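You operate a simulated robot arm through the tools that you are given. There is no shell and no other tool.

Carry out the task below with a simulated robot arm. There is one attempt and no reset: what you move stays moved.

JOB
Push the orange bin into the yellow outline and wipe both wet patches.
Fine: one patch is under the bin; use the green sponge and put it back; pull the yellow lever open and turn the teal clamp plate's dial to off. What is to be rubbed or washed off counts as gone when no trace of it is left.

It is judged by the outcome, as a careful person would: the job done as asked, and still so three seconds after it is handed in. It fails if anything else is knocked over, pushed out of place, dropped, spilled or broken.

ROBOT AND FRAMES
A 6-joint arm with a two-finger gripper, fixed in place. Base frame: the origin is on the floor under the middle of its stand, x ahead of it, y to its left, z up; the work surface is at about z = 82. Lengths are in cm, angles in degrees, forces in N, time in s.
It reaches about 157.2 cm from its shoulder. Its first joint turns from -166.0 to 166.0 degrees. Payload 2.45 kg.
The tool frame sits at the grasp point between the pads (the TCP): z along the fingers, y along the line on which they close. The tips reach 2 cm beyond it. The gripper opens to 14 cm; its body begins 16.8 cm behind the TCP.
Orientation is that of the tool frame in the base frame, as [roll, pitch, yaw] about the fixed x, y, z axes, in that order (R = Rz(yaw) Ry(pitch) Rx(roll)). With the fingers straight down and closing along the base's y, the tool's x points along the base's -x, its y along +y and its z along -z.

CONTROLS
- The arm moves only by the tool move_arm. Its argument "steps" is a list of rows, each a list of 3 entries, a list of its own where there are three numbers: the gripper command, from -1 (fully open) to 1 (shut), values between in proportion, then the shift along the base's x, y, z in units of 30 mm (1.0 is 30 mm), then the turn, a rotation vector about the base's x, y, z in units of 8 degrees (1.0 is 8 degrees). In form: [[grip, [x, y, z], [wx, wy, wz]], ...]. A call has 1 to 20 rows; each row shifts and turns the commanded pose from where the row before left it. A call with a number of a shift or a turn outside -1 to 1 is refused whole. Rows are played at 5 a second. More than 5 cm and 8.6 degrees between two rows, or a gripper value outside its range, and nothing of the call is played. Where a pose cannot be reached the arm comes as near as it can. A force on the tool above 40 N (or 10 N above the force at the start of the call, whichever is more), or a blocked arm, ends the call early, and 0.2 s more pass. Each finger travels about 4.5 cm/s and halts on what it meets, pressing with about 24 N; the grip force reading is that of the motor and also rises with nothing between the fingers. The clock runs only during rows and for 0.2 s after the last one: add rows that do not move to give the fingers time. It gives the time, the measured TCP pose, the force on the tool (base axes), the opening and the grip force at its end, in the units of the frame above (readings bear some noise), with the torque about the TCP (base axes, N m) and any sound that the robot's microphone picked up.
- Cameras (640 x 400 px; columns grow to the right, rows downward): "scene" is fixed at [4.87, -50.26, 157.3]; the picture's right is [0.62, -0.79, 0.00], its down [-0.31, -0.24, -0.92] and it looks along [0.73, 0.57, -0.39] (base axes); focal length 339 px, centre (320, 200). "wrist" rides on the gripper at [7.8, 1.1, -20.9] in the tool frame; the picture's right is [-0.14, 0.99, 0.00], its down [-0.92, -0.13, -0.37] and it looks along [-0.36, -0.05, 0.93] (tool axes); focal length 280 px, centre (320, 200). There is no depth. A picture from a camera that has moved, and an enlarged one, comes with that camera's place and axes in the base frame and with its lens.
- capture(camera): a new picture of that camera. No time passes.
- close_up(camera, box): a new picture of the part [left, top, right, bottom] of that camera's present view, enlarged. No time passes.
- close_job(): hands the job in; it is judged then, once.

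Nothing tells you positions but the pictures and the camera data. Unless the task says otherwise, let go and move clear before handing in.

The tools are called after "Call:" as a command line: name --argument value ..., lists and objects as JSON in quotes. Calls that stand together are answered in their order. move_arm: Moves the arm, as the interface text tells. Its arguments: {"type":"object","properties":{"steps":{"type":"array"}},"required":["steps"]} The other tools are called the same way: capture (camera) takes a picture; close_up (camera, box) takes an enlarged picture of a part of a camera's view; close_job () hands the job in.

At the start:

```text
time_s: 0.0
eef_pos: [65.97, 35.12, 124.78]
ee_rot: [-180.0, 0.0, 179.9]
wrist_force: [-0.8, -0.6, 0.0]
torque: [-0.02, -0.02, -0.05]
gripper_width: 13.99
gripper_force: 0.0
```

scene: 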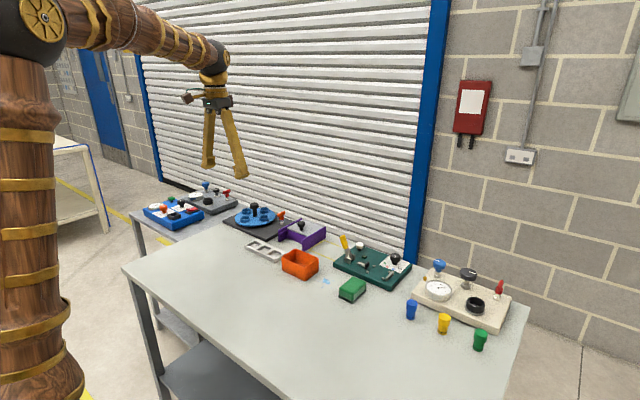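
wrist: 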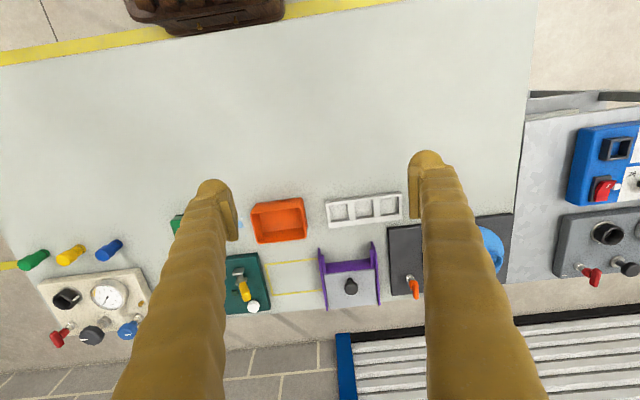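

I see a table with an orange bin, a green sponge, a teal clamp plate with a yellow lever and dials, and a yellow outline behind the bin. I'll take enlarged views first.

Call:
close_up --camera "scene" --box '[230, 190, 430, 315]'

Call:
close_up --camera "scene" --box '[320, 225, 420, 300]'

Call:
close_up --camera "wrist" --box '[160, 170, 420, 330]'

```text
3.20 times, centred on (330, 252) of scene
camera zoom: at [4.87, -50.26, 157.3], right [0.62, -0.79, 0.0], down [-0.31, -0.24, -0.92], along [0.73, 0.57, -0.39], focal length 1085 px, centre (288, 32)
```

zoom: 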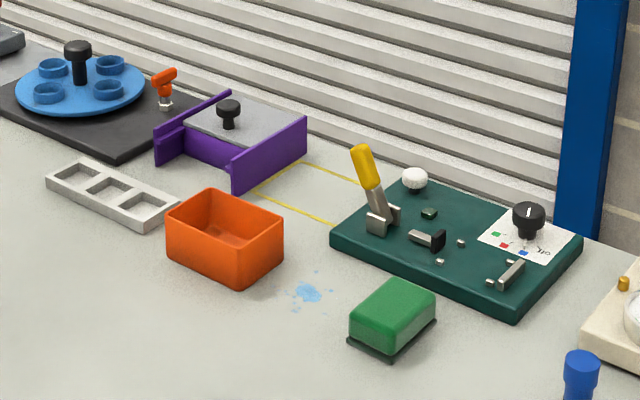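

```text
5.33 times, centred on (370, 262) of scene
camera zoom: at [4.87, -50.26, 157.3], right [0.62, -0.79, 0.0], down [-0.31, -0.24, -0.92], along [0.73, 0.57, -0.39], focal length 1808 px, centre (53, -133)
```

zoom: 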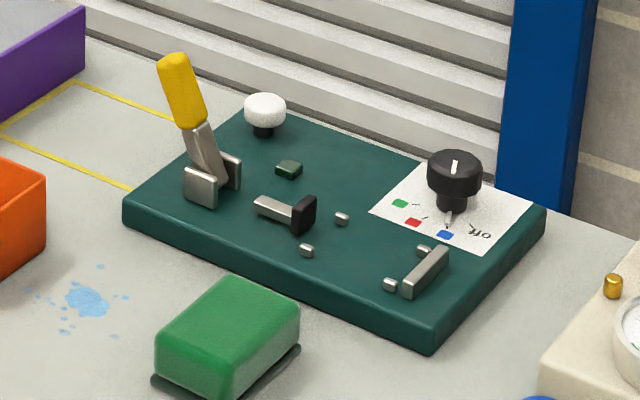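

```text
2.46 times, centred on (290, 250) of wrist
camera zoom: at [58.06, 36.19, 145.76], right [0.14, 0.99, 0.0], down [0.92, -0.13, 0.37], along [0.37, -0.05, -0.93], focal length 690 px, centre (394, 77)
```

zoom: 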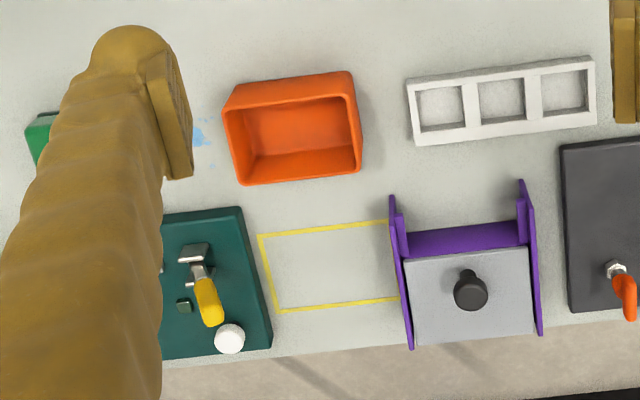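

The bin sits near (86, 22), the outline spans about x 100–110, y 15–30, and the teal plate is near (102, 2). I'll move the arm sideways to look at the plate and sponge from above.

Call:
move_arm --steps '[[-1, [0, -1, 0], [0, 0, 0]], [-1, [0, -1, 0], [0, 0, 0]], [-1, [0, -1, 0], [0, 0, 0]], [-1, [0, -1, 0], [0, 0, 0]], [-1, [0, -1, 0], [0, 0, 0]], [-1, [0, -1, 0], [0, 0, 0]], [-1, [0, -1, 0], [0, 0, 0]], [-1, [0, -1, 0], [0, 0, 0]], [-1, [0, -1, 0], [0, 0, 0]], [-1, [0, -1, 0], [0, 0, 0]], [-1, [0, 0, 0], [0, 0, 0]]]'

Call:
capture --camera "wrist"

Call:
capture --camera "scene"

```text
time_s: 2.4
eef_pos: [65.99, 4.91, 124.91]
ee_rot: [-180.0, 0.1, 179.9]
wrist_force: [-0.1, 0.0, 0.5]
torque: [-0.01, -0.02, -0.01]
gripper_width: 14.02
gripper_force: 0.2
```

```text
taken
camera wrist: at [58.04, 6.06, 145.76], right [0.14, 0.99, 0.0], down [0.92, -0.13, 0.37], along [0.37, -0.05, -0.93], focal length 280 px, centre (320, 200)
```

wrist: 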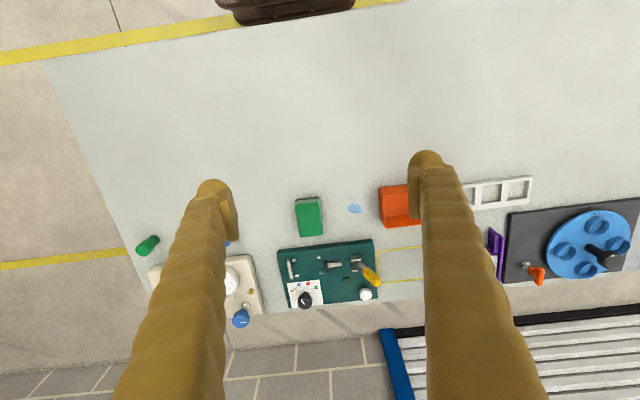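

```text
taken
```

scene: 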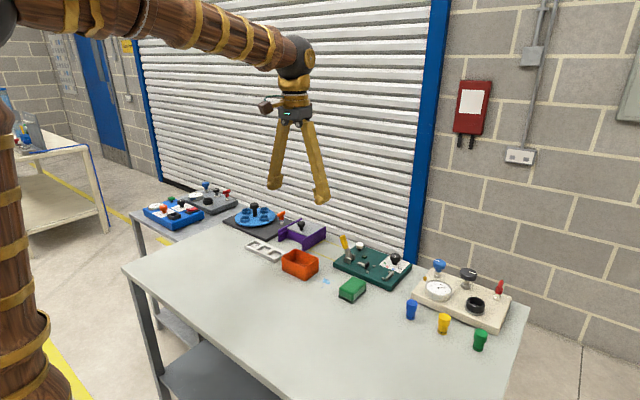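

Call:
close_up --camera "wrist" --box '[260, 180, 430, 315]'

Call:
close_up --camera "wrist" --box '[270, 235, 390, 310]'

Call:
close_up --camera "scene" --box '[370, 240, 420, 280]'

```text
2.96 times, centred on (345, 248) of wrist
camera zoom: at [58.04, 6.06, 145.76], right [0.14, 0.99, 0.0], down [0.92, -0.13, 0.37], along [0.37, -0.05, -0.93], focal length 831 px, centre (246, 59)
```

zoom: 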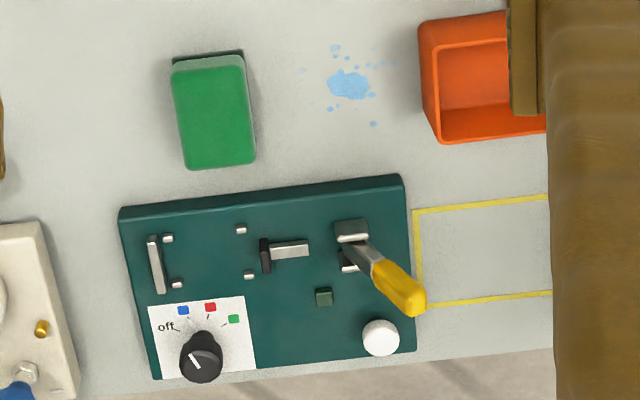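

```text
5.33 times, centred on (330, 272) of wrist
camera zoom: at [58.04, 6.06, 145.76], right [0.14, 0.99, 0.0], down [0.92, -0.13, 0.37], along [0.37, -0.05, -0.93], focal length 1495 px, centre (267, -187)
```

zoom: 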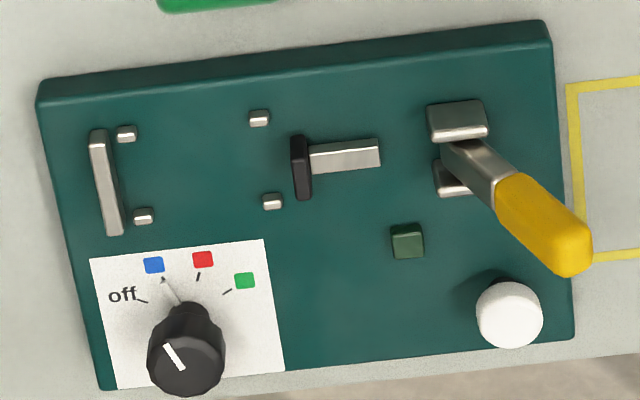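

```text
10.00 times, centred on (395, 260) of scene
camera zoom: at [4.87, -50.26, 157.3], right [0.62, -0.79, 0.0], down [-0.31, -0.24, -0.92], along [0.73, 0.57, -0.39], focal length 3390 px, centre (-430, -400)
```

zoom: 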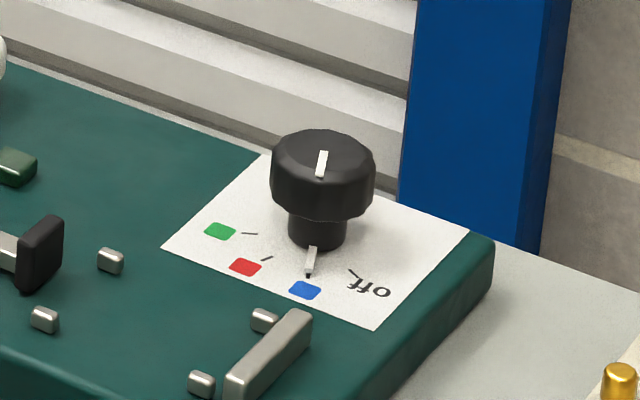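

The dial points at blue and "off" is the next mark; the lever leans toward +y from a pivot near (100, 9). I'll centre the camera on the bin and outline next.

Call:
move_arm --steps '[[-1, [0, 1, 0], [0, 0, 0]], [-1, [0, 1, 0], [0, 0, 0]], [-1, [0, 1, 0], [0, 0, 0]], [-1, [0, 1, 0], [0, 0, 0]], [-1, [0, 1, 0], [0, 0, 0]], [-1, [0, 0.7, 0], [0, 0, 0]], [-1, [0, 0, 0], [0, 0, 0]]]'

Call:
close_up --camera "wrist" --box '[230, 160, 430, 310]'

Call:
close_up --camera "scene" --box '[270, 235, 350, 295]'

```text
time_s: 4.0
eef_pos: [66.04, 22.21, 124.77]
ee_rot: [-180.0, 0.1, 179.9]
wrist_force: [-0.4, 0.1, 0.4]
torque: [0.01, 0.02, -0.01]
gripper_width: 13.99
gripper_force: 0.1
```

```text
2.67 times, centred on (330, 235) of wrist
camera zoom: at [58.04, 23.37, 145.59], right [0.14, 0.99, 0.0], down [0.92, -0.13, 0.37], along [0.37, -0.05, -0.93], focal length 748 px, centre (293, 107)
```

zoom: 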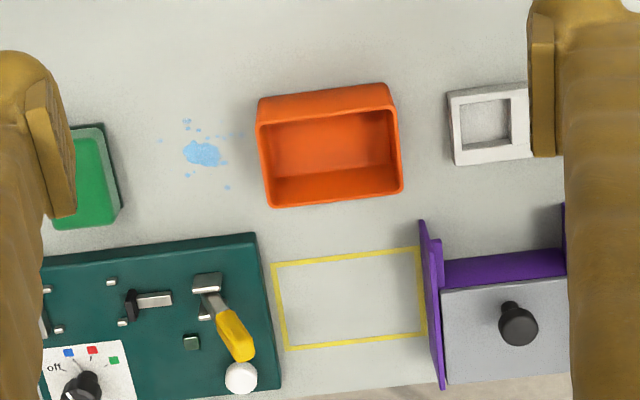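

```text
6.67 times, centred on (310, 265) of scene
camera zoom: at [4.87, -50.26, 157.3], right [0.62, -0.79, 0.0], down [-0.31, -0.24, -0.92], along [0.73, 0.57, -0.39], focal length 2260 px, centre (387, -233)
```

zoom: 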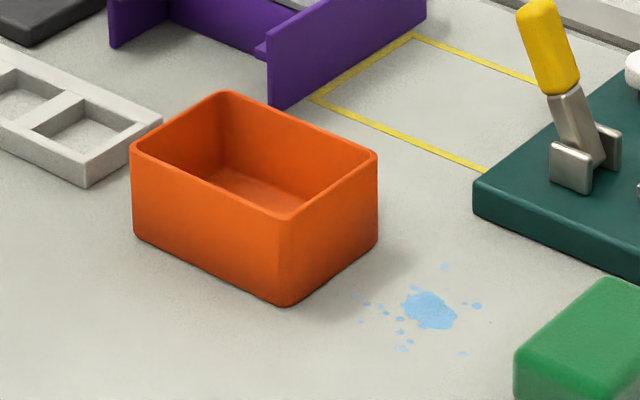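

The bin spans about x 82–90, y 16.7–28.7 and lines up in y with the outline (about x 99.5–110.5, y 15.5–30). Before moving anything I want a closer look at the lever mechanism.

Call:
close_up --camera "scene" --box '[332, 230, 388, 270]'

Call:
close_up --camera "wrist" --box '[245, 245, 325, 310]'

```text
10.00 times, centred on (360, 250) of scene
camera zoom: at [4.87, -50.26, 157.3], right [0.62, -0.79, 0.0], down [-0.31, -0.24, -0.92], along [0.73, 0.57, -0.39], focal length 3390 px, centre (-80, -300)
```

zoom: 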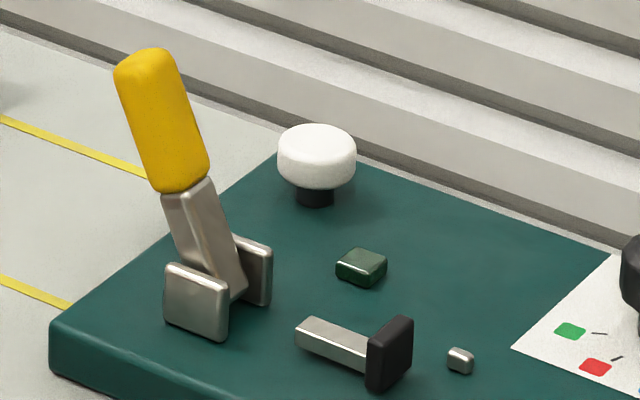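

```text
6.15 times, centred on (285, 278) of wrist
camera zoom: at [58.04, 23.37, 145.59], right [0.14, 0.99, 0.0], down [0.92, -0.13, 0.37], along [0.37, -0.05, -0.93], focal length 1726 px, centre (535, -277)
```

zoom: 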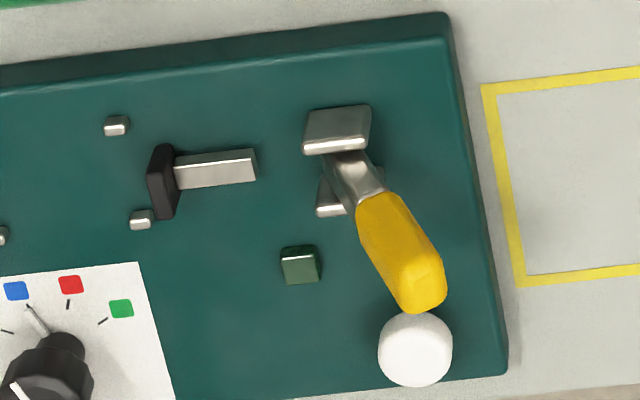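

The lever pivots about an x-directed axis, with its tip near (100, 13, 94). I'll test it gently first, since its swing toward +y might share space with the outline; I'm moving over it with the fingers half open.

Call:
move_arm --steps '[[0, [1, -0.34, 0], [0, 0, 0]], [0, [1, -0.34, 0], [0, 0, 0]], [0, [1, -0.34, 0], [0, 0, 0]], [0, [1, -0.34, 0], [0, 0, 0]], [0, [1, -0.34, 0], [0, 0, 0]], [0, [1, -0.34, 0], [0, 0, 0]], [0, [1, -0.34, 0], [0, 0, 0]], [0, [1, -0.34, 0], [0, 0, 0]], [0, [1, -0.34, 0], [0, 0, 0]], [0, [1, -0.34, 0], [0, 0, 0]], [0, [1, 0, -1], [0, 0, 0]], [0, [0.3, 0, -1], [0, 0, 0]], [0, [0, 0, -1], [0, 0, 0]], [0, [0, 0, -1], [0, 0, 0]], [0, [0, 0, -1], [0, 0, 0]], [0, [0, 0, 0], [0, 0, 0]]]'

Call:
capture --camera "scene"

Call:
capture --camera "wrist"

```text
time_s: 7.4
eef_pos: [100.01, 11.96, 110.02]
ee_rot: [180.0, 0.1, 179.9]
wrist_force: [0.9, -0.4, 0.3]
torque: [0.01, 0.0, 0.01]
gripper_width: 7.02
gripper_force: 0.2
```

```text
taken
```

scene: 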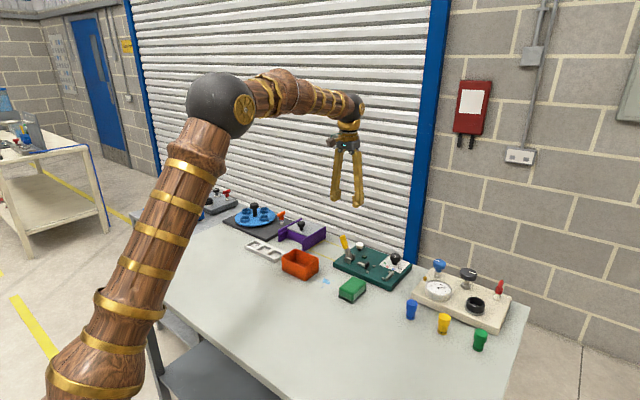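

```text
taken
camera wrist: at [92.09, 13.08, 130.82], right [0.14, 0.99, 0.0], down [0.92, -0.13, 0.37], along [0.37, -0.05, -0.93], focal length 280 px, centre (320, 200)
```

wrist: 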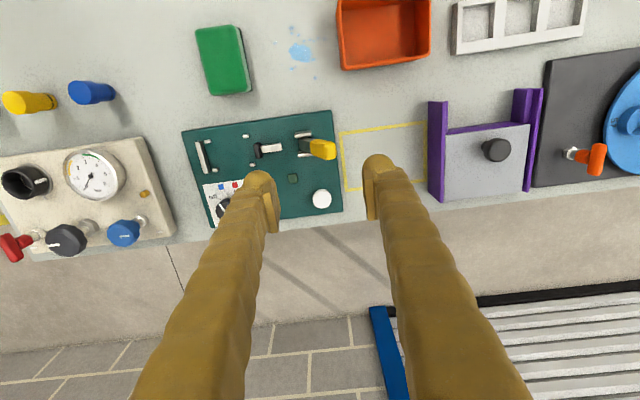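

Call:
close_up --camera "wrist" --box '[240, 100, 360, 175]'

Call:
close_up --camera "wrist" --box '[325, 90, 445, 205]'

```text
5.33 times, centred on (300, 138) of wrist
camera zoom: at [92.09, 13.08, 130.82], right [0.14, 0.99, 0.0], down [0.92, -0.13, 0.37], along [0.37, -0.05, -0.93], focal length 1495 px, centre (427, 533)
```

zoom: 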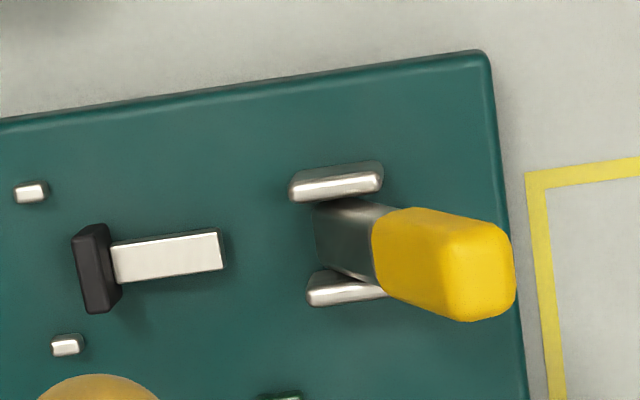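

```text
3.48 times, centred on (385, 148) of wrist
camera zoom: at [92.09, 13.08, 130.82], right [0.14, 0.99, 0.0], down [0.92, -0.13, 0.37], along [0.37, -0.05, -0.93], focal length 975 px, centre (94, 383)
```

zoom: 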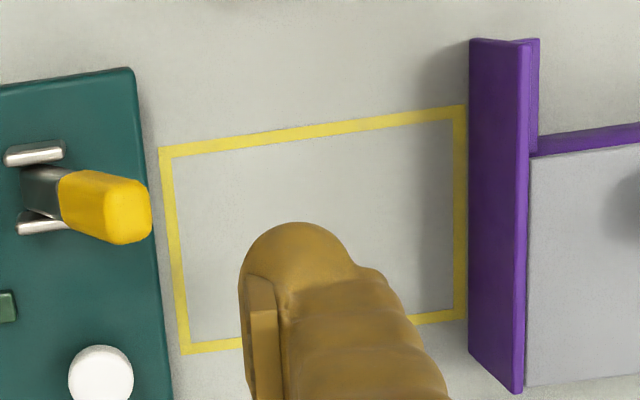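

The lever leans toward +y; the outline is fully visible and free. I'll lower so the two fingers straddle the yellow handle, without touching it.

Call:
move_arm --steps '[[0, [0, 0, -1], [0, 0, 0]], [0, [0, 0, -1], [0, 0, 0]], [0, [0, 0, -1], [0, 0, 0]], [0, [0, 0, -1], [0, 0, 0]], [0, [0, 0, -1], [0, 0, 0]], [0, [0, 0, -0.9], [0, 0, 0]], [0, [0, 0, 0], [0, 0, 0]]]'

Call:
close_up --camera "scene" --box '[310, 200, 410, 280]'

Call:
capture --camera "wrist"

```text
time_s: 9.0
eef_pos: [99.89, 12.11, 92.11]
ee_rot: [180.0, 0.1, 180.0]
wrist_force: [0.5, 0.2, -0.8]
torque: [-0.01, -0.01, -0.02]
gripper_width: 7.01
gripper_force: 0.2
```

```text
5.00 times, centred on (360, 240) of scene
camera zoom: at [4.87, -50.26, 157.3], right [0.62, -0.79, 0.0], down [-0.31, -0.24, -0.92], along [0.73, 0.57, -0.39], focal length 1695 px, centre (120, 0)
```

zoom: 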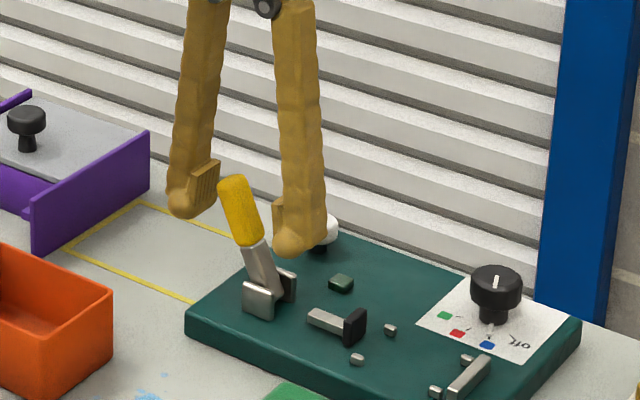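

```text
taken
camera wrist: at [92.03, 13.07, 113.06], right [0.14, 0.99, 0.0], down [0.92, -0.13, 0.37], along [0.37, -0.05, -0.93], focal length 280 px, centre (320, 200)
```

wrist: 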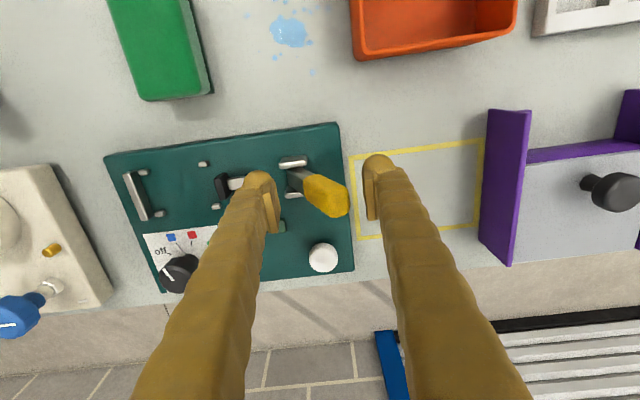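

The handle is between the fingers. I'll nudge gently toward +y in small steps and read the force.

Call:
move_arm --steps '[[0, [0, 0.2, 0], [0, 0, 0]], [0, [0, 0.2, 0], [0, 0, 0]], [0, [0, 0.1, 0], [0, 0, 0]], [0, [0, 0.1, 0], [0, 0, 0]], [0, [0, 0.1, 0], [0, 0, 0]], [0, [0, 0.1, 0], [0, 0, 0]], [0, [0, 0, 0], [0, 0, 0]]]'

Call:
close_up --camera "scene" --box '[310, 200, 410, 280]'

```text
time_s: 10.6
eef_pos: [99.78, 14.46, 92.14]
ee_rot: [-180.0, 0.0, 180.0]
wrist_force: [0.5, -2.0, -0.1]
torque: [-0.03, -0.02, 0.05]
gripper_width: 7.12
gripper_force: 1.0
```

```text
5.00 times, centred on (360, 240) of scene
camera zoom: at [4.87, -50.26, 157.3], right [0.62, -0.79, 0.0], down [-0.31, -0.24, -0.92], along [0.73, 0.57, -0.39], focal length 1695 px, centre (120, 0)
```

zoom: 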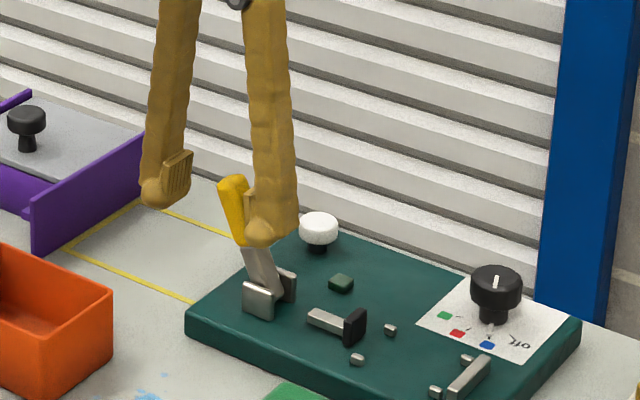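

Call:
move_arm --steps '[[0, [0, 0.1, 0], [0, 0, 0]], [0, [0, 0.1, 0], [0, 0, 0]], [0, [0, 0, 0], [0, 0, 0]]]'

Call:
close_up --camera "scene" --box '[310, 200, 410, 280]'

```text
time_s: 11.4
eef_pos: [99.92, 15.15, 92.2]
ee_rot: [-179.9, 0.2, -179.9]
wrist_force: [-4.1, -16.6, 2.9]
torque: [-0.36, 0.11, -0.23]
gripper_width: 8.18
gripper_force: 9.4
```

```text
5.00 times, centred on (360, 240) of scene
camera zoom: at [4.87, -50.26, 157.3], right [0.62, -0.79, 0.0], down [-0.31, -0.24, -0.92], along [0.73, 0.57, -0.39], focal length 1695 px, centre (120, 0)
```

zoom: 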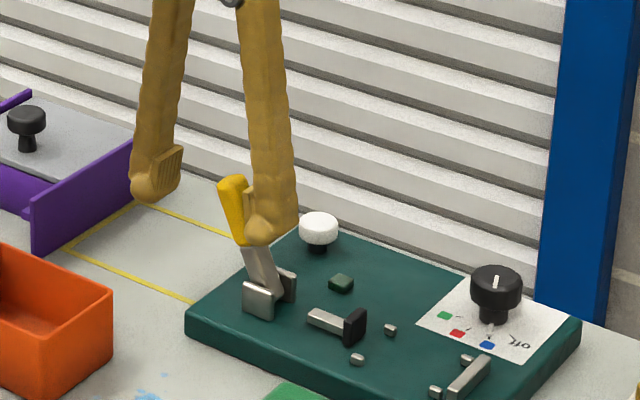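

Toward +y the lever is against a stop (16 N, no motion), so it must open toward −y. I'll back off and nudge it that way.

Call:
move_arm --steps '[[0, [0, -0.5, 0], [0, 0, 0]], [0, [0, -0.4, 0], [0, 0, 0]], [0, [0, -0.2, 0], [0, 0, 0]], [0, [0, -0.2, 0], [0, 0, 0]], [0, [0, -0.1, 0], [0, 0, 0]], [0, [0, -0.1, 0], [0, 0, 0]], [0, [0, -0.1, 0], [0, 0, 0]], [0, [0, 0, 0], [0, 0, 0]]]'

Call:
close_up --camera "scene" --box '[310, 200, 410, 280]'

```text
time_s: 13.2
eef_pos: [100.04, 10.31, 92.16]
ee_rot: [-179.9, 0.1, 180.0]
wrist_force: [-0.1, 1.7, 0.8]
torque: [0.0, -0.03, -0.03]
gripper_width: 7.08
gripper_force: 0.1
```

```text
5.00 times, centred on (360, 240) of scene
camera zoom: at [4.87, -50.26, 157.3], right [0.62, -0.79, 0.0], down [-0.31, -0.24, -0.92], along [0.73, 0.57, -0.39], focal length 1695 px, centre (120, 0)
```

zoom: 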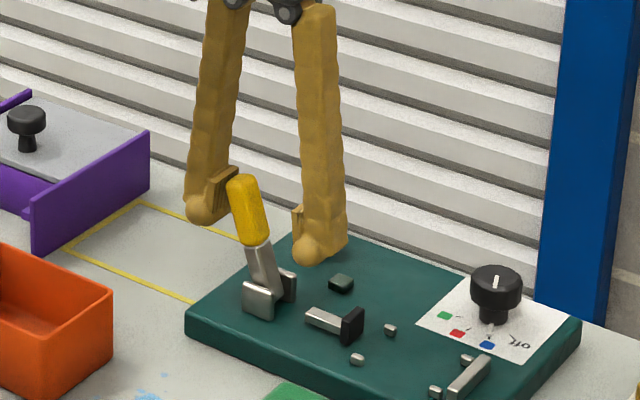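

It yields toward −y with little force. I'll continue pushing it that way in small steps, watching the force.

Call:
move_arm --steps '[[0, [0, -0.2, 0], [0, 0, 0]], [0, [0, -0.2, 0], [0, 0, 0]], [0, [0, -0.2, 0], [0, 0, 0]], [0, [0, -0.2, 0], [0, 0, 0]], [0, [0, -0.2, 0], [0, 0, 0]], [0, [0, 0, 0], [0, 0, 0]]]'

Call:
close_up --camera "scene" --box '[310, 200, 410, 280]'

Call:
capture --camera "wrist"

```text
time_s: 14.6
eef_pos: [99.92, 7.35, 92.27]
ee_rot: [180.0, 0.0, 180.0]
wrist_force: [-0.1, 0.1, -0.3]
torque: [0.02, -0.01, 0.03]
gripper_width: 7.04
gripper_force: 0.6
```

```text
5.00 times, centred on (360, 240) of scene
camera zoom: at [4.87, -50.26, 157.3], right [0.62, -0.79, 0.0], down [-0.31, -0.24, -0.92], along [0.73, 0.57, -0.39], focal length 1695 px, centre (120, 0)
```

zoom: 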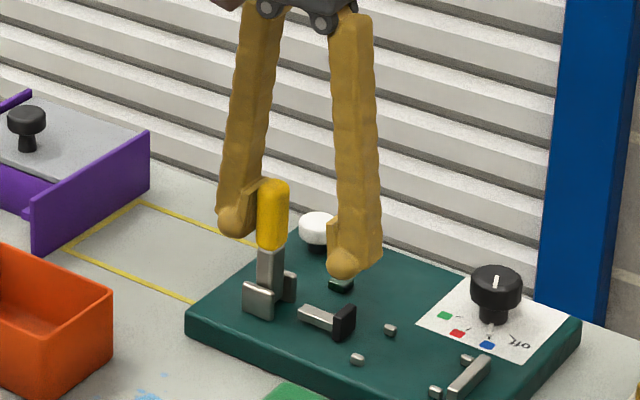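

```text
taken
camera wrist: at [91.97, 8.33, 113.11], right [0.14, 0.99, 0.0], down [0.92, -0.13, 0.37], along [0.37, -0.05, -0.93], focal length 280 px, centre (320, 200)
```

wrist: 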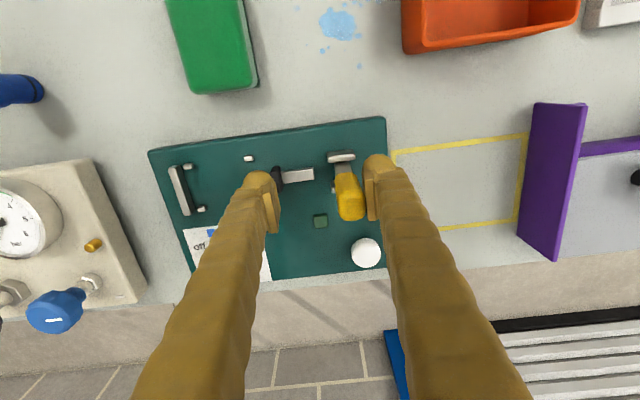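

The lever is now vertical and the plunger is retracting, so this is the opening direction. I'll continue.

Call:
move_arm --steps '[[0, [0, -0.2, 0], [0, 0, 0]], [0, [0, -0.2, 0], [0, 0, 0]], [0, [0, -0.2, 0], [0, 0, 0]], [0, [0, -0.2, 0], [0, 0, 0]], [0, [0, -0.2, 0], [0, 0, 0]], [0, [0, 0, 0], [0, 0, 0]]]'

Call:
close_up --camera "scene" --box '[310, 200, 410, 280]'

```text
time_s: 16.0
eef_pos: [99.81, 4.34, 92.42]
ee_rot: [179.9, 0.2, -180.0]
wrist_force: [-0.8, 8.3, 0.7]
torque: [0.14, -0.02, 0.05]
gripper_width: 7.62
gripper_force: 4.9
```

```text
5.00 times, centred on (360, 240) of scene
camera zoom: at [4.87, -50.26, 157.3], right [0.62, -0.79, 0.0], down [-0.31, -0.24, -0.92], along [0.73, 0.57, -0.39], focal length 1695 px, centre (120, 0)
```

zoom: 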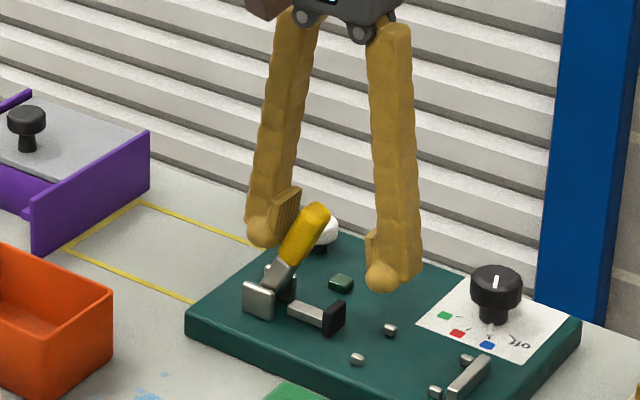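

Call:
move_arm --steps '[[0, [0, -0.1, 0], [0, 0, 0]], [0, [0, -0.1, 0], [0, 0, 0]], [0, [0, 0, 0], [0, 0, 0]]]'

Call:
close_up --camera "scene" --box '[330, 220, 390, 270]'

Call:
capture --camera "wrist"

```text
time_s: 16.8
eef_pos: [99.94, 3.58, 92.18]
ee_rot: [179.9, 0.1, 179.9]
wrist_force: [-5.8, 24.2, 3.5]
torque: [0.45, 0.08, 0.26]
gripper_width: 8.74
gripper_force: 12.5
```

```text
8.00 times, centred on (360, 245) of scene
camera zoom: at [4.87, -50.26, 157.3], right [0.62, -0.79, 0.0], down [-0.31, -0.24, -0.92], along [0.73, 0.57, -0.39], focal length 2712 px, centre (0, -160)
```

zoom: 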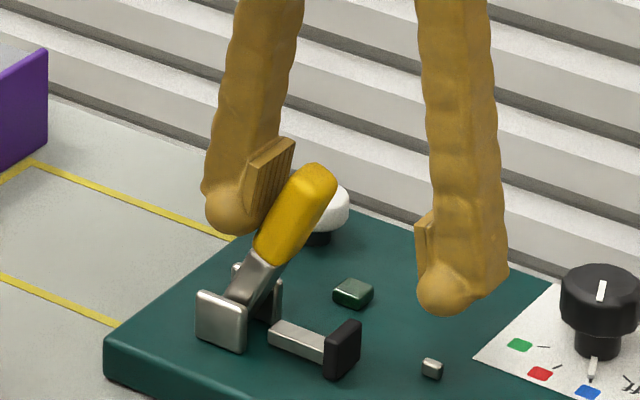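

```text
taken
camera wrist: at [92.02, 4.7, 113.2], right [0.14, 0.99, 0.0], down [0.92, -0.13, 0.37], along [0.37, -0.05, -0.93], focal length 280 px, centre (320, 200)
```

wrist: 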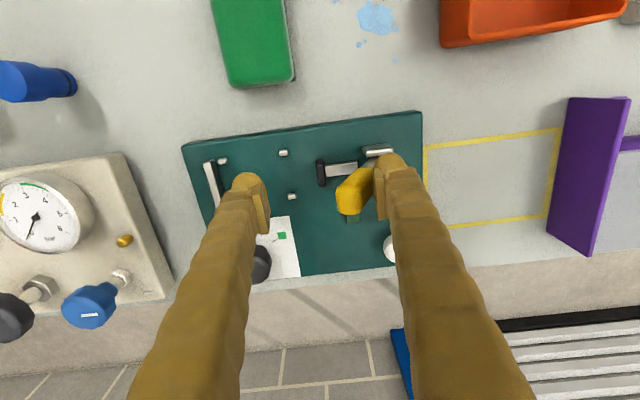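

The lever has hit its far stop (24 N) with the plunger retracted: open. I'll back the finger away and go up, then check it stays open.

Call:
move_arm --steps '[[0, [0, 0.4, 0], [0, 0, 0]], [0, [0, 0.2, 0], [0, 0, 0]], [0, [0, 0, 0.5], [0, 0, 0]], [0, [0, 0, 1], [0, 0, 0]], [0, [0, 0, 1], [0, 0, 0]], [0, [0, 0, 1], [0, 0, 0]], [0, [0, 0, 1], [0, 0, 0]], [0, [0, 0, 1], [0, 0, 0]], [0, [0, 0, 0], [0, 0, 0]]]'

Call:
close_up --camera "scene" --box '[330, 220, 410, 280]'

Call:
capture --camera "wrist"

```text
time_s: 18.8
eef_pos: [99.65, 5.31, 108.59]
ee_rot: [179.9, 0.0, 179.9]
wrist_force: [0.1, 1.4, 0.7]
torque: [0.01, 0.0, 0.0]
gripper_width: 7.03
gripper_force: 0.0
```

```text
6.67 times, centred on (370, 250) of scene
camera zoom: at [4.87, -50.26, 157.3], right [0.62, -0.79, 0.0], down [-0.31, -0.24, -0.92], along [0.73, 0.57, -0.39], focal length 2260 px, centre (-13, -133)
```

zoom: 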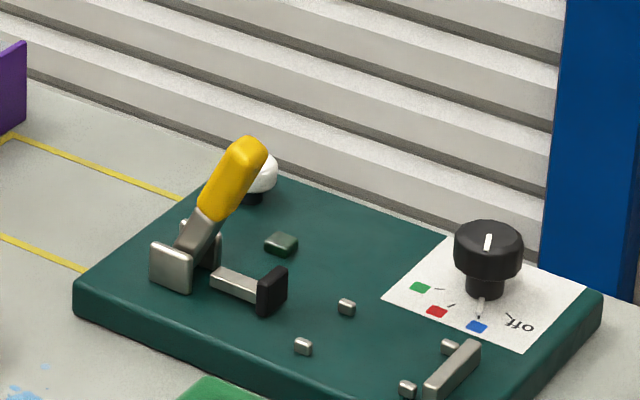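

```text
taken
camera wrist: at [91.88, 6.4, 129.46], right [0.14, 0.99, 0.0], down [0.92, -0.13, 0.37], along [0.37, -0.05, -0.93], focal length 280 px, centre (320, 200)
```

wrist: 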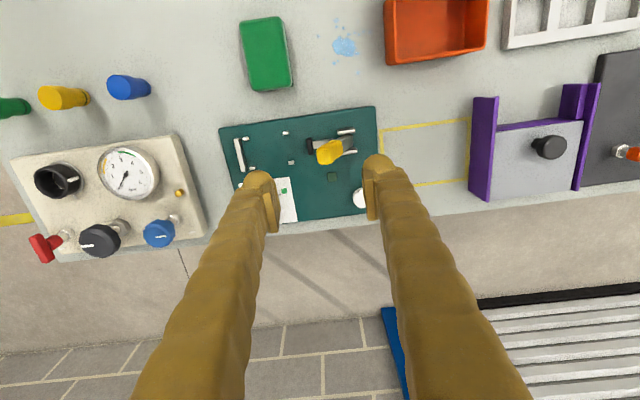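

The lever stays open after release. Next is the dial: its cap is near (108.5, −5.1, 88), about 3.9 cm across, so I'll move above it and check alignment.

Call:
move_arm --steps '[[-0.1, [0.75, -0.87, 0], [0, 0, 0]], [-0.1, [0.75, -0.87, 0], [0, 0, 0]], [-0.1, [0.75, -0.87, 0], [0, 0, 0]], [-0.1, [0.7, -0.86, 0], [0, 0, 0]], [-0.1, [0, 0, -1], [0, 0, 0]], [-0.1, [0, 0, -1], [0, 0, 0]], [-0.1, [0, 0, -1], [0, 0, 0]], [-0.1, [0, 0, 0], [0, 0, 0]]]'

Call:
capture --camera "wrist"

Call:
close_up --camera "scene" --box '[340, 190, 440, 280]'

```text
time_s: 20.6
eef_pos: [108.72, -4.9, 99.83]
ee_rot: [-179.9, 0.1, 180.0]
wrist_force: [-0.3, 0.3, 1.2]
torque: [0.03, 0.03, -0.01]
gripper_width: 7.71
gripper_force: 0.0
```

```text
taken
camera wrist: at [100.88, -3.78, 120.63], right [0.14, 0.99, 0.0], down [0.92, -0.13, 0.37], along [0.37, -0.05, -0.93], focal length 280 px, centre (320, 200)
```

wrist: 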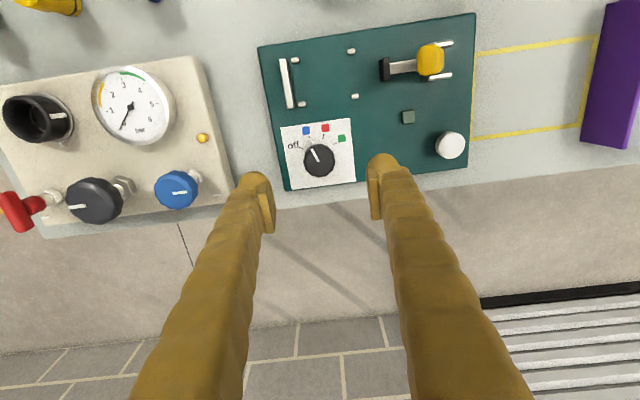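

```text
4.44 times, centred on (390, 235) of scene
camera zoom: at [4.87, -50.26, 157.3], right [0.62, -0.79, 0.0], down [-0.31, -0.24, -0.92], along [0.73, 0.57, -0.39], focal length 1506 px, centre (9, 44)
```

zoom: 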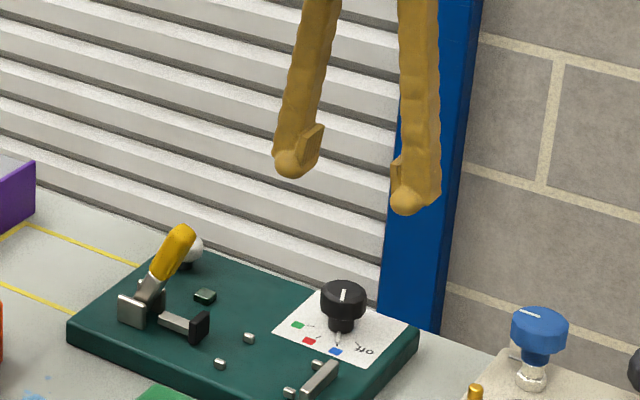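

Call:
close_up --camera "wrist" --box '[275, 115, 365, 190]'

```text
5.33 times, centred on (320, 152) of wrist
camera zoom: at [100.88, -3.78, 120.63], right [0.14, 0.99, 0.0], down [0.92, -0.13, 0.37], along [0.37, -0.05, -0.93], focal length 1495 px, centre (320, 453)
```

zoom: 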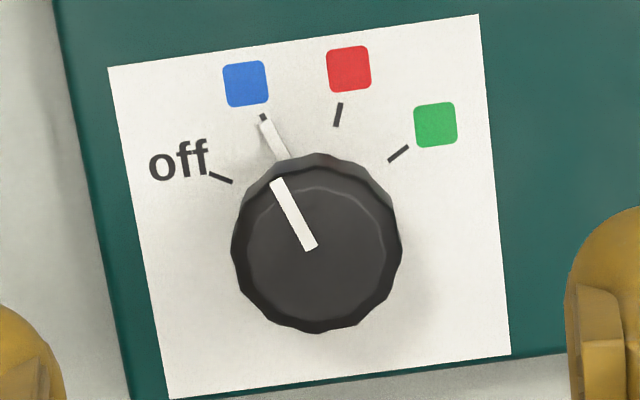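

The dial's centre is right below the gripper and marks are about 42° apart. I'll descend around the cap, close on it, and check.

Call:
move_arm --steps '[[-0.1, [0, 0, -1], [0, 0, 0]], [-0.1, [0, 0, -1], [0, 0, 0]], [-0.1, [0, 0, -1], [0, 0, 0]], [-0.1, [0, 0, -0.6], [0, 0, 0]], [-0.1, [0, 0, -0.3], [0, 0, 0]], [-0.1, [0, 0, -0.3], [0, 0, 0]], [-0.1, [0, 0, 0], [0, 0, 0]]]'

Call:
capture --camera "wrist"

Call:
close_up --camera "scene" --box '[360, 220, 430, 280]'

```text
time_s: 22.2
eef_pos: [108.57, -4.99, 87.06]
ee_rot: [180.0, 0.1, -179.9]
wrist_force: [0.9, 0.2, 0.0]
torque: [0.02, 0.01, -0.01]
gripper_width: 7.68
gripper_force: 0.0
```

```text
taken
camera wrist: at [100.74, -3.93, 107.98], right [0.14, 0.99, 0.0], down [0.92, -0.13, 0.37], along [0.37, -0.05, -0.93], focal length 280 px, centre (320, 200)
```

wrist: 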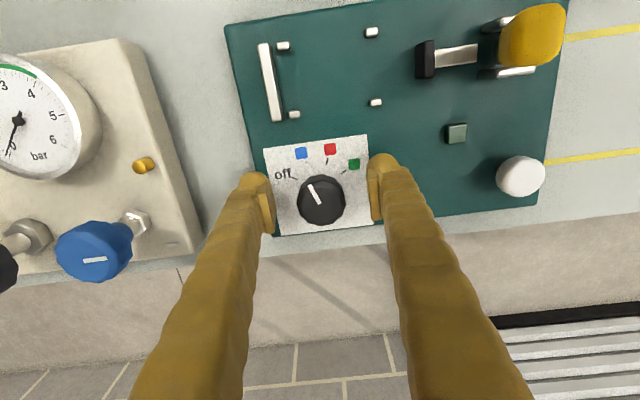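

```text
6.67 times, centred on (395, 250) of scene
camera zoom: at [4.87, -50.26, 157.3], right [0.62, -0.79, 0.0], down [-0.31, -0.24, -0.92], along [0.73, 0.57, -0.39], focal length 2260 px, centre (-180, -133)
```

zoom: 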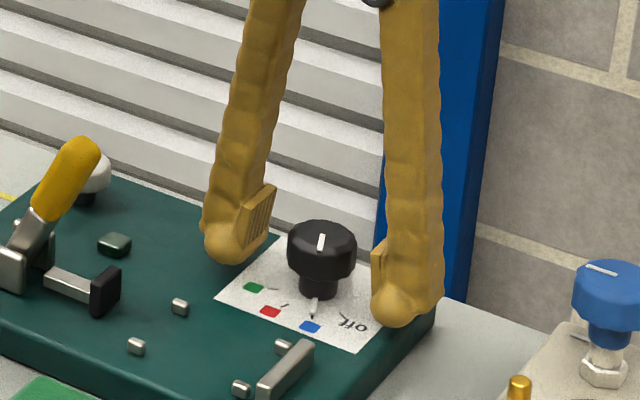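

Call:
move_arm --steps '[[0.3, [0, 0, 0], [0, 0, 0]], [0.6, [0, 0, 0], [0, 0, 0]], [0.6, [0, 0, 0], [0, 0, 0]], [0.6, [0, 0, 0], [0, 0, 0]], [0.6, [0, 0, 0], [0, 0, 0]]]'

Call:
capture --camera "wrist"

```text
time_s: 23.4
eef_pos: [108.72, -4.84, 87.06]
ee_rot: [-180.0, 0.1, -179.9]
wrist_force: [2.1, 8.2, -11.5]
torque: [0.01, 0.0, 0.02]
gripper_width: 3.44
gripper_force: 45.0
```

```text
taken
camera wrist: at [100.75, -3.89, 107.92], right [0.14, 0.99, 0.0], down [0.92, -0.13, 0.37], along [0.37, -0.05, -0.93], focal length 280 px, centre (320, 200)
```

wrist: 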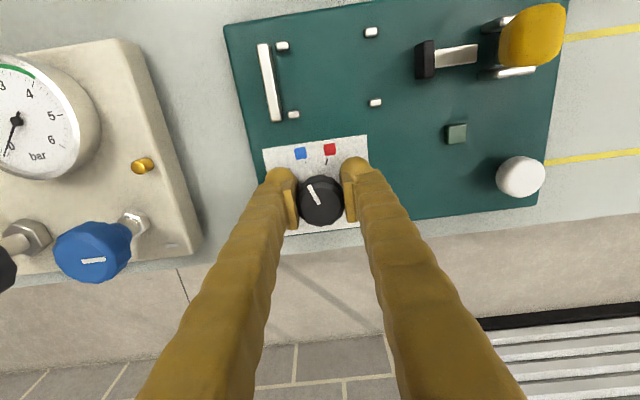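

The cap is held (3.4 cm). I'll turn it counter-clockwise seen from above, toward "off".

Call:
move_arm --steps '[[0.6, [0, 0, 0], [0, 0, 0.5]], [0.6, [0, 0, 0], [0, 0, 0.5]], [0.6, [0, 0, 0], [0, 0, 0.5]], [0.6, [0, 0, 0], [0, 0, 0.5]], [0.6, [0, 0, 0], [0, 0, 0.5]], [0.6, [0, 0, 0], [0, 0, 0.5]], [0.6, [0, 0, 0], [0, 0, 0.5]], [0.6, [0, 0, 0], [0, 0, 0.5]], [0.6, [0, 0, 0], [0, 0, 0.5]], [0.6, [0, 0, 0], [0, 0, 0.5]], [0.6, [0, 0, 0], [0, 0, 0.25]], [0.6, [0, 0, 0], [0, 0, 0]]]'

Call:
capture --camera "wrist"

Call:
close_up --camera "scene" --box '[360, 220, 430, 280]'

```text
time_s: 25.2
eef_pos: [108.66, -5.14, 87.01]
ee_rot: [179.9, 0.0, -149.1]
wrist_force: [-0.1, -1.1, -1.4]
torque: [-0.16, 0.1, 0.01]
gripper_width: 3.41
gripper_force: 45.2
stopped in row 8: the force on the tool passed its limit at 40 N (the readings are from after the stop); the commanded pose is now the measured one
```

```text
taken
camera wrist: at [101.39, -8.22, 107.9], right [-0.39, 0.92, 0.0], down [0.86, 0.36, 0.37], along [0.34, 0.14, -0.93], focal length 280 px, centre (320, 200)
```

wrist: 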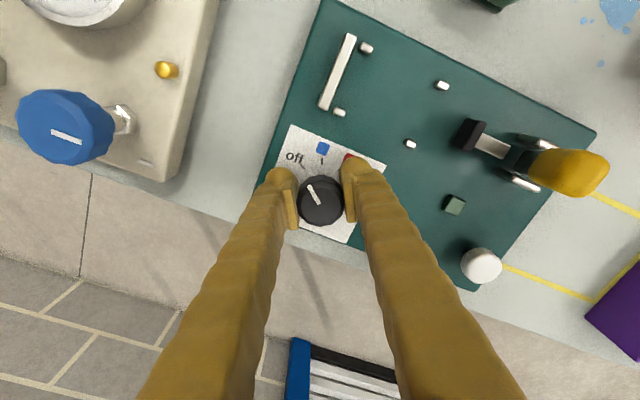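

```text
6.67 times, centred on (395, 250) of scene
camera zoom: at [4.87, -50.26, 157.3], right [0.62, -0.79, 0.0], down [-0.31, -0.24, -0.92], along [0.73, 0.57, -0.39], focal length 2260 px, centre (-180, -133)
```

zoom: 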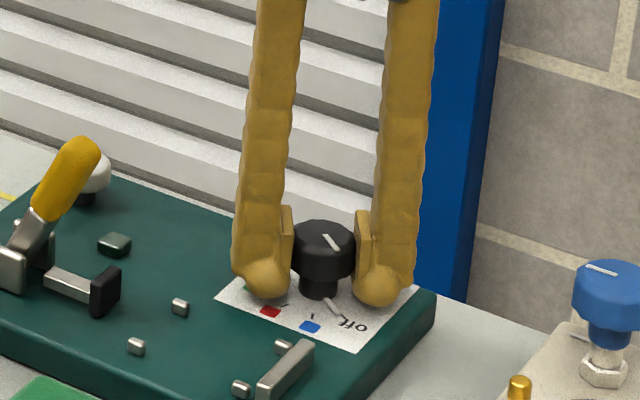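

The dial turned about 30° before a side force stopped the call. I'll look closely at the pointer.

Call:
close_up --camera "wrist" --box '[270, 115, 390, 245]'

Call:
close_up --camera "scene" --box '[380, 245, 420, 275]'

```text
3.08 times, centred on (330, 180) of wrist
camera zoom: at [101.39, -8.22, 107.9], right [-0.39, 0.92, 0.0], down [0.86, 0.36, 0.37], along [0.34, 0.14, -0.93], focal length 863 px, centre (289, 262)
```

zoom: 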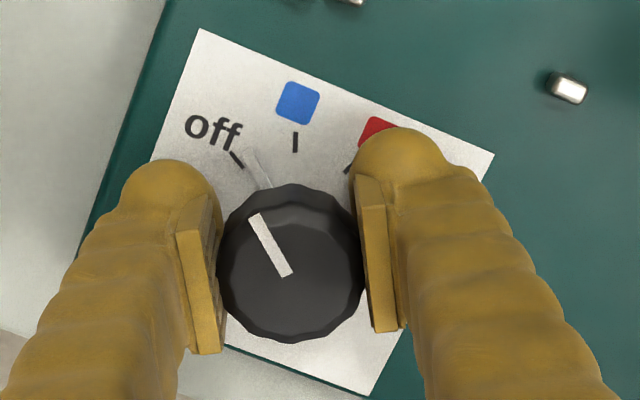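

```text
13.33 times, centred on (400, 260) of scene
camera zoom: at [4.87, -50.26, 157.3], right [0.62, -0.79, 0.0], down [-0.31, -0.24, -0.92], along [0.73, 0.57, -0.39], focal length 4520 px, centre (-747, -600)
```

zoom: 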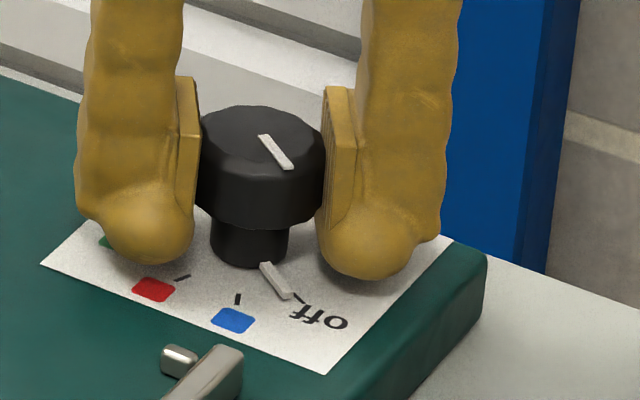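

The pointer still needs about 12° to reach the "off" mark. I'll continue with smaller steps.

Call:
move_arm --steps '[[0.6, [0, 0, 0], [0, 0, 0.25]], [0.6, [0, 0, 0], [0, 0, 0.25]], [0.6, [0, 0, 0], [0, 0, 0.25]], [0.6, [0, 0, 0], [0, 0, 0.25]], [0.6, [0, 0, 0], [0, 0, 0.25]], [0.6, [0, 0, 0], [0, 0, 0]]]'

Call:
close_up --camera "wrist" --box '[270, 115, 390, 245]'

Call:
close_up --camera "scene" --box '[380, 245, 420, 275]'

```text
time_s: 26.7
eef_pos: [108.66, -5.2, 86.91]
ee_rot: [-180.0, 0.0, -139.1]
wrist_force: [8.2, -2.4, -6.1]
torque: [-0.06, 0.14, -0.2]
gripper_width: 3.41
gripper_force: 44.7
stopped in row 6: the force on the tool passed its limit at 41 N (the readings are from after the stop); the commanded pose is now the measured one
```

```text
3.08 times, centred on (330, 180) of wrist
camera zoom: at [102.01, -9.5, 107.87], right [-0.54, 0.84, 0.0], down [0.78, 0.51, 0.37], along [0.31, 0.2, -0.93], focal length 863 px, centre (289, 262)
```

zoom: 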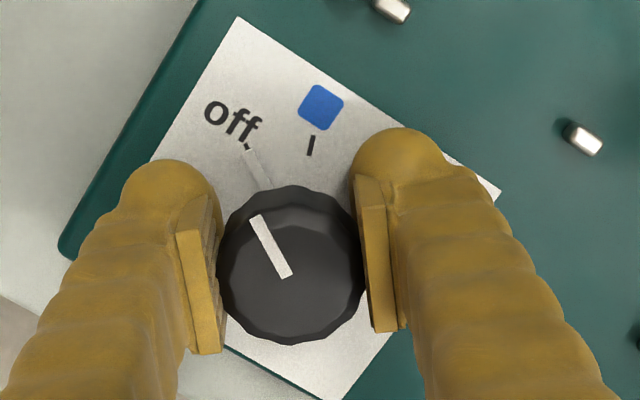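

```text
13.33 times, centred on (400, 260) of scene
camera zoom: at [4.87, -50.26, 157.3], right [0.62, -0.79, 0.0], down [-0.31, -0.24, -0.92], along [0.73, 0.57, -0.39], focal length 4520 px, centre (-747, -600)
```

zoom: 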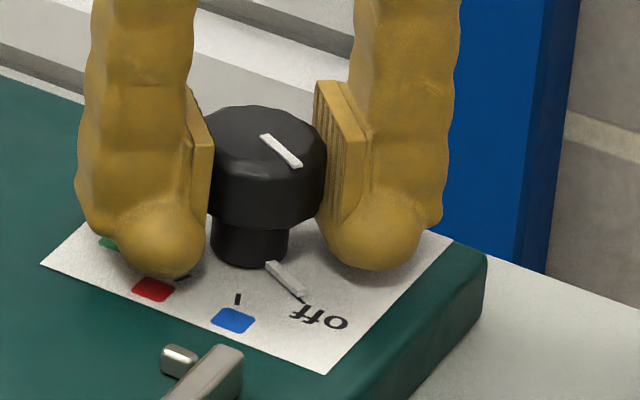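

The pointer now lines up with the "off" tick. I'll release, rise and check.

Call:
move_arm --steps '[[0.3, [0, 0, 0], [0, 0, 0]], [0, [0, 0, 0], [0, 0, 0]], [-0.1, [0, 0, 0], [0, 0, 0]], [-0.1, [0, 0, 0], [0, 0, 0]], [-0.1, [0, 0, 0.5], [0, 0, 0]], [-0.1, [0, 0, 1], [0, 0, 0]], [-0.1, [0, 0, 1], [0, 0, 0]], [-0.1, [0, 0, 1], [0, 0, 0]], [-0.1, [0, 0, 1], [0, 0, 0]], [-0.1, [0, 0, 0], [0, 0, 0]]]'

Call:
capture --camera "wrist"

Call:
close_up --camera "scene" --box '[380, 245, 420, 275]'

```text
time_s: 28.9
eef_pos: [108.39, -5.21, 100.31]
ee_rot: [-179.9, 0.0, -139.1]
wrist_force: [0.6, 0.2, 0.5]
torque: [0.03, -0.01, 0.02]
gripper_width: 7.7
gripper_force: 0.2
```

```text
taken
camera wrist: at [101.69, -9.62, 121.28], right [-0.54, 0.84, 0.0], down [0.78, 0.51, 0.37], along [0.31, 0.2, -0.93], focal length 280 px, centre (320, 200)
```

wrist: 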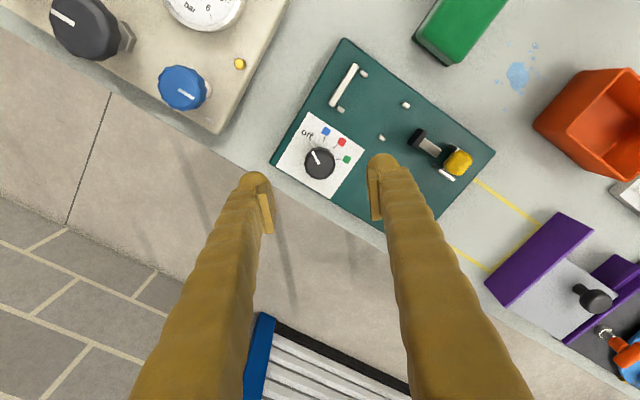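

```text
13.33 times, centred on (400, 260) of scene
camera zoom: at [4.87, -50.26, 157.3], right [0.62, -0.79, 0.0], down [-0.31, -0.24, -0.92], along [0.73, 0.57, -0.39], focal length 4520 px, centre (-747, -600)
```

zoom: 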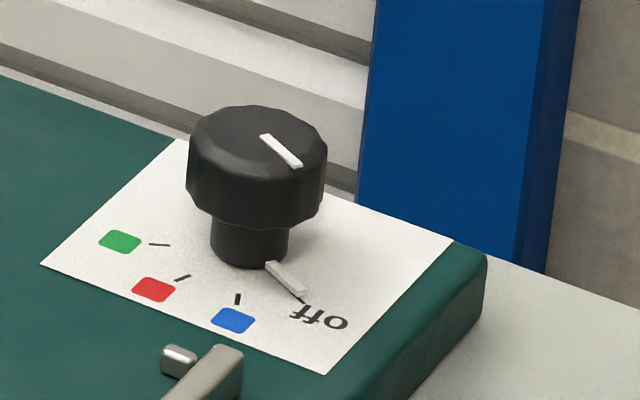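

Call:
close_up --camera "wrist" --box '[270, 105, 370, 205]'

Call:
close_up --camera "scene" --box '[330, 220, 410, 280]'

```text
4.00 times, centred on (320, 155) of wrist
camera zoom: at [101.69, -9.62, 121.28], right [-0.54, 0.84, 0.0], down [0.78, 0.51, 0.37], along [0.31, 0.2, -0.93], focal length 1122 px, centre (320, 380)
```

zoom: 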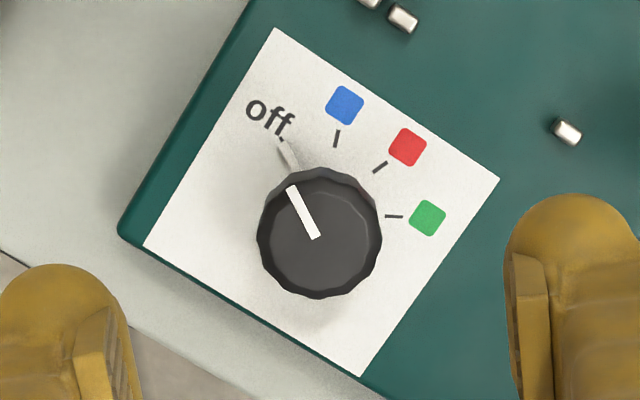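

```text
6.67 times, centred on (370, 250) of scene
camera zoom: at [4.87, -50.26, 157.3], right [0.62, -0.79, 0.0], down [-0.31, -0.24, -0.92], along [0.73, 0.57, -0.39], focal length 2260 px, centre (-13, -133)
```

zoom: 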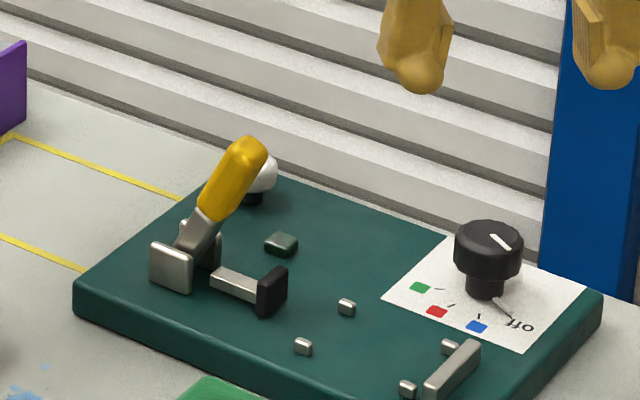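

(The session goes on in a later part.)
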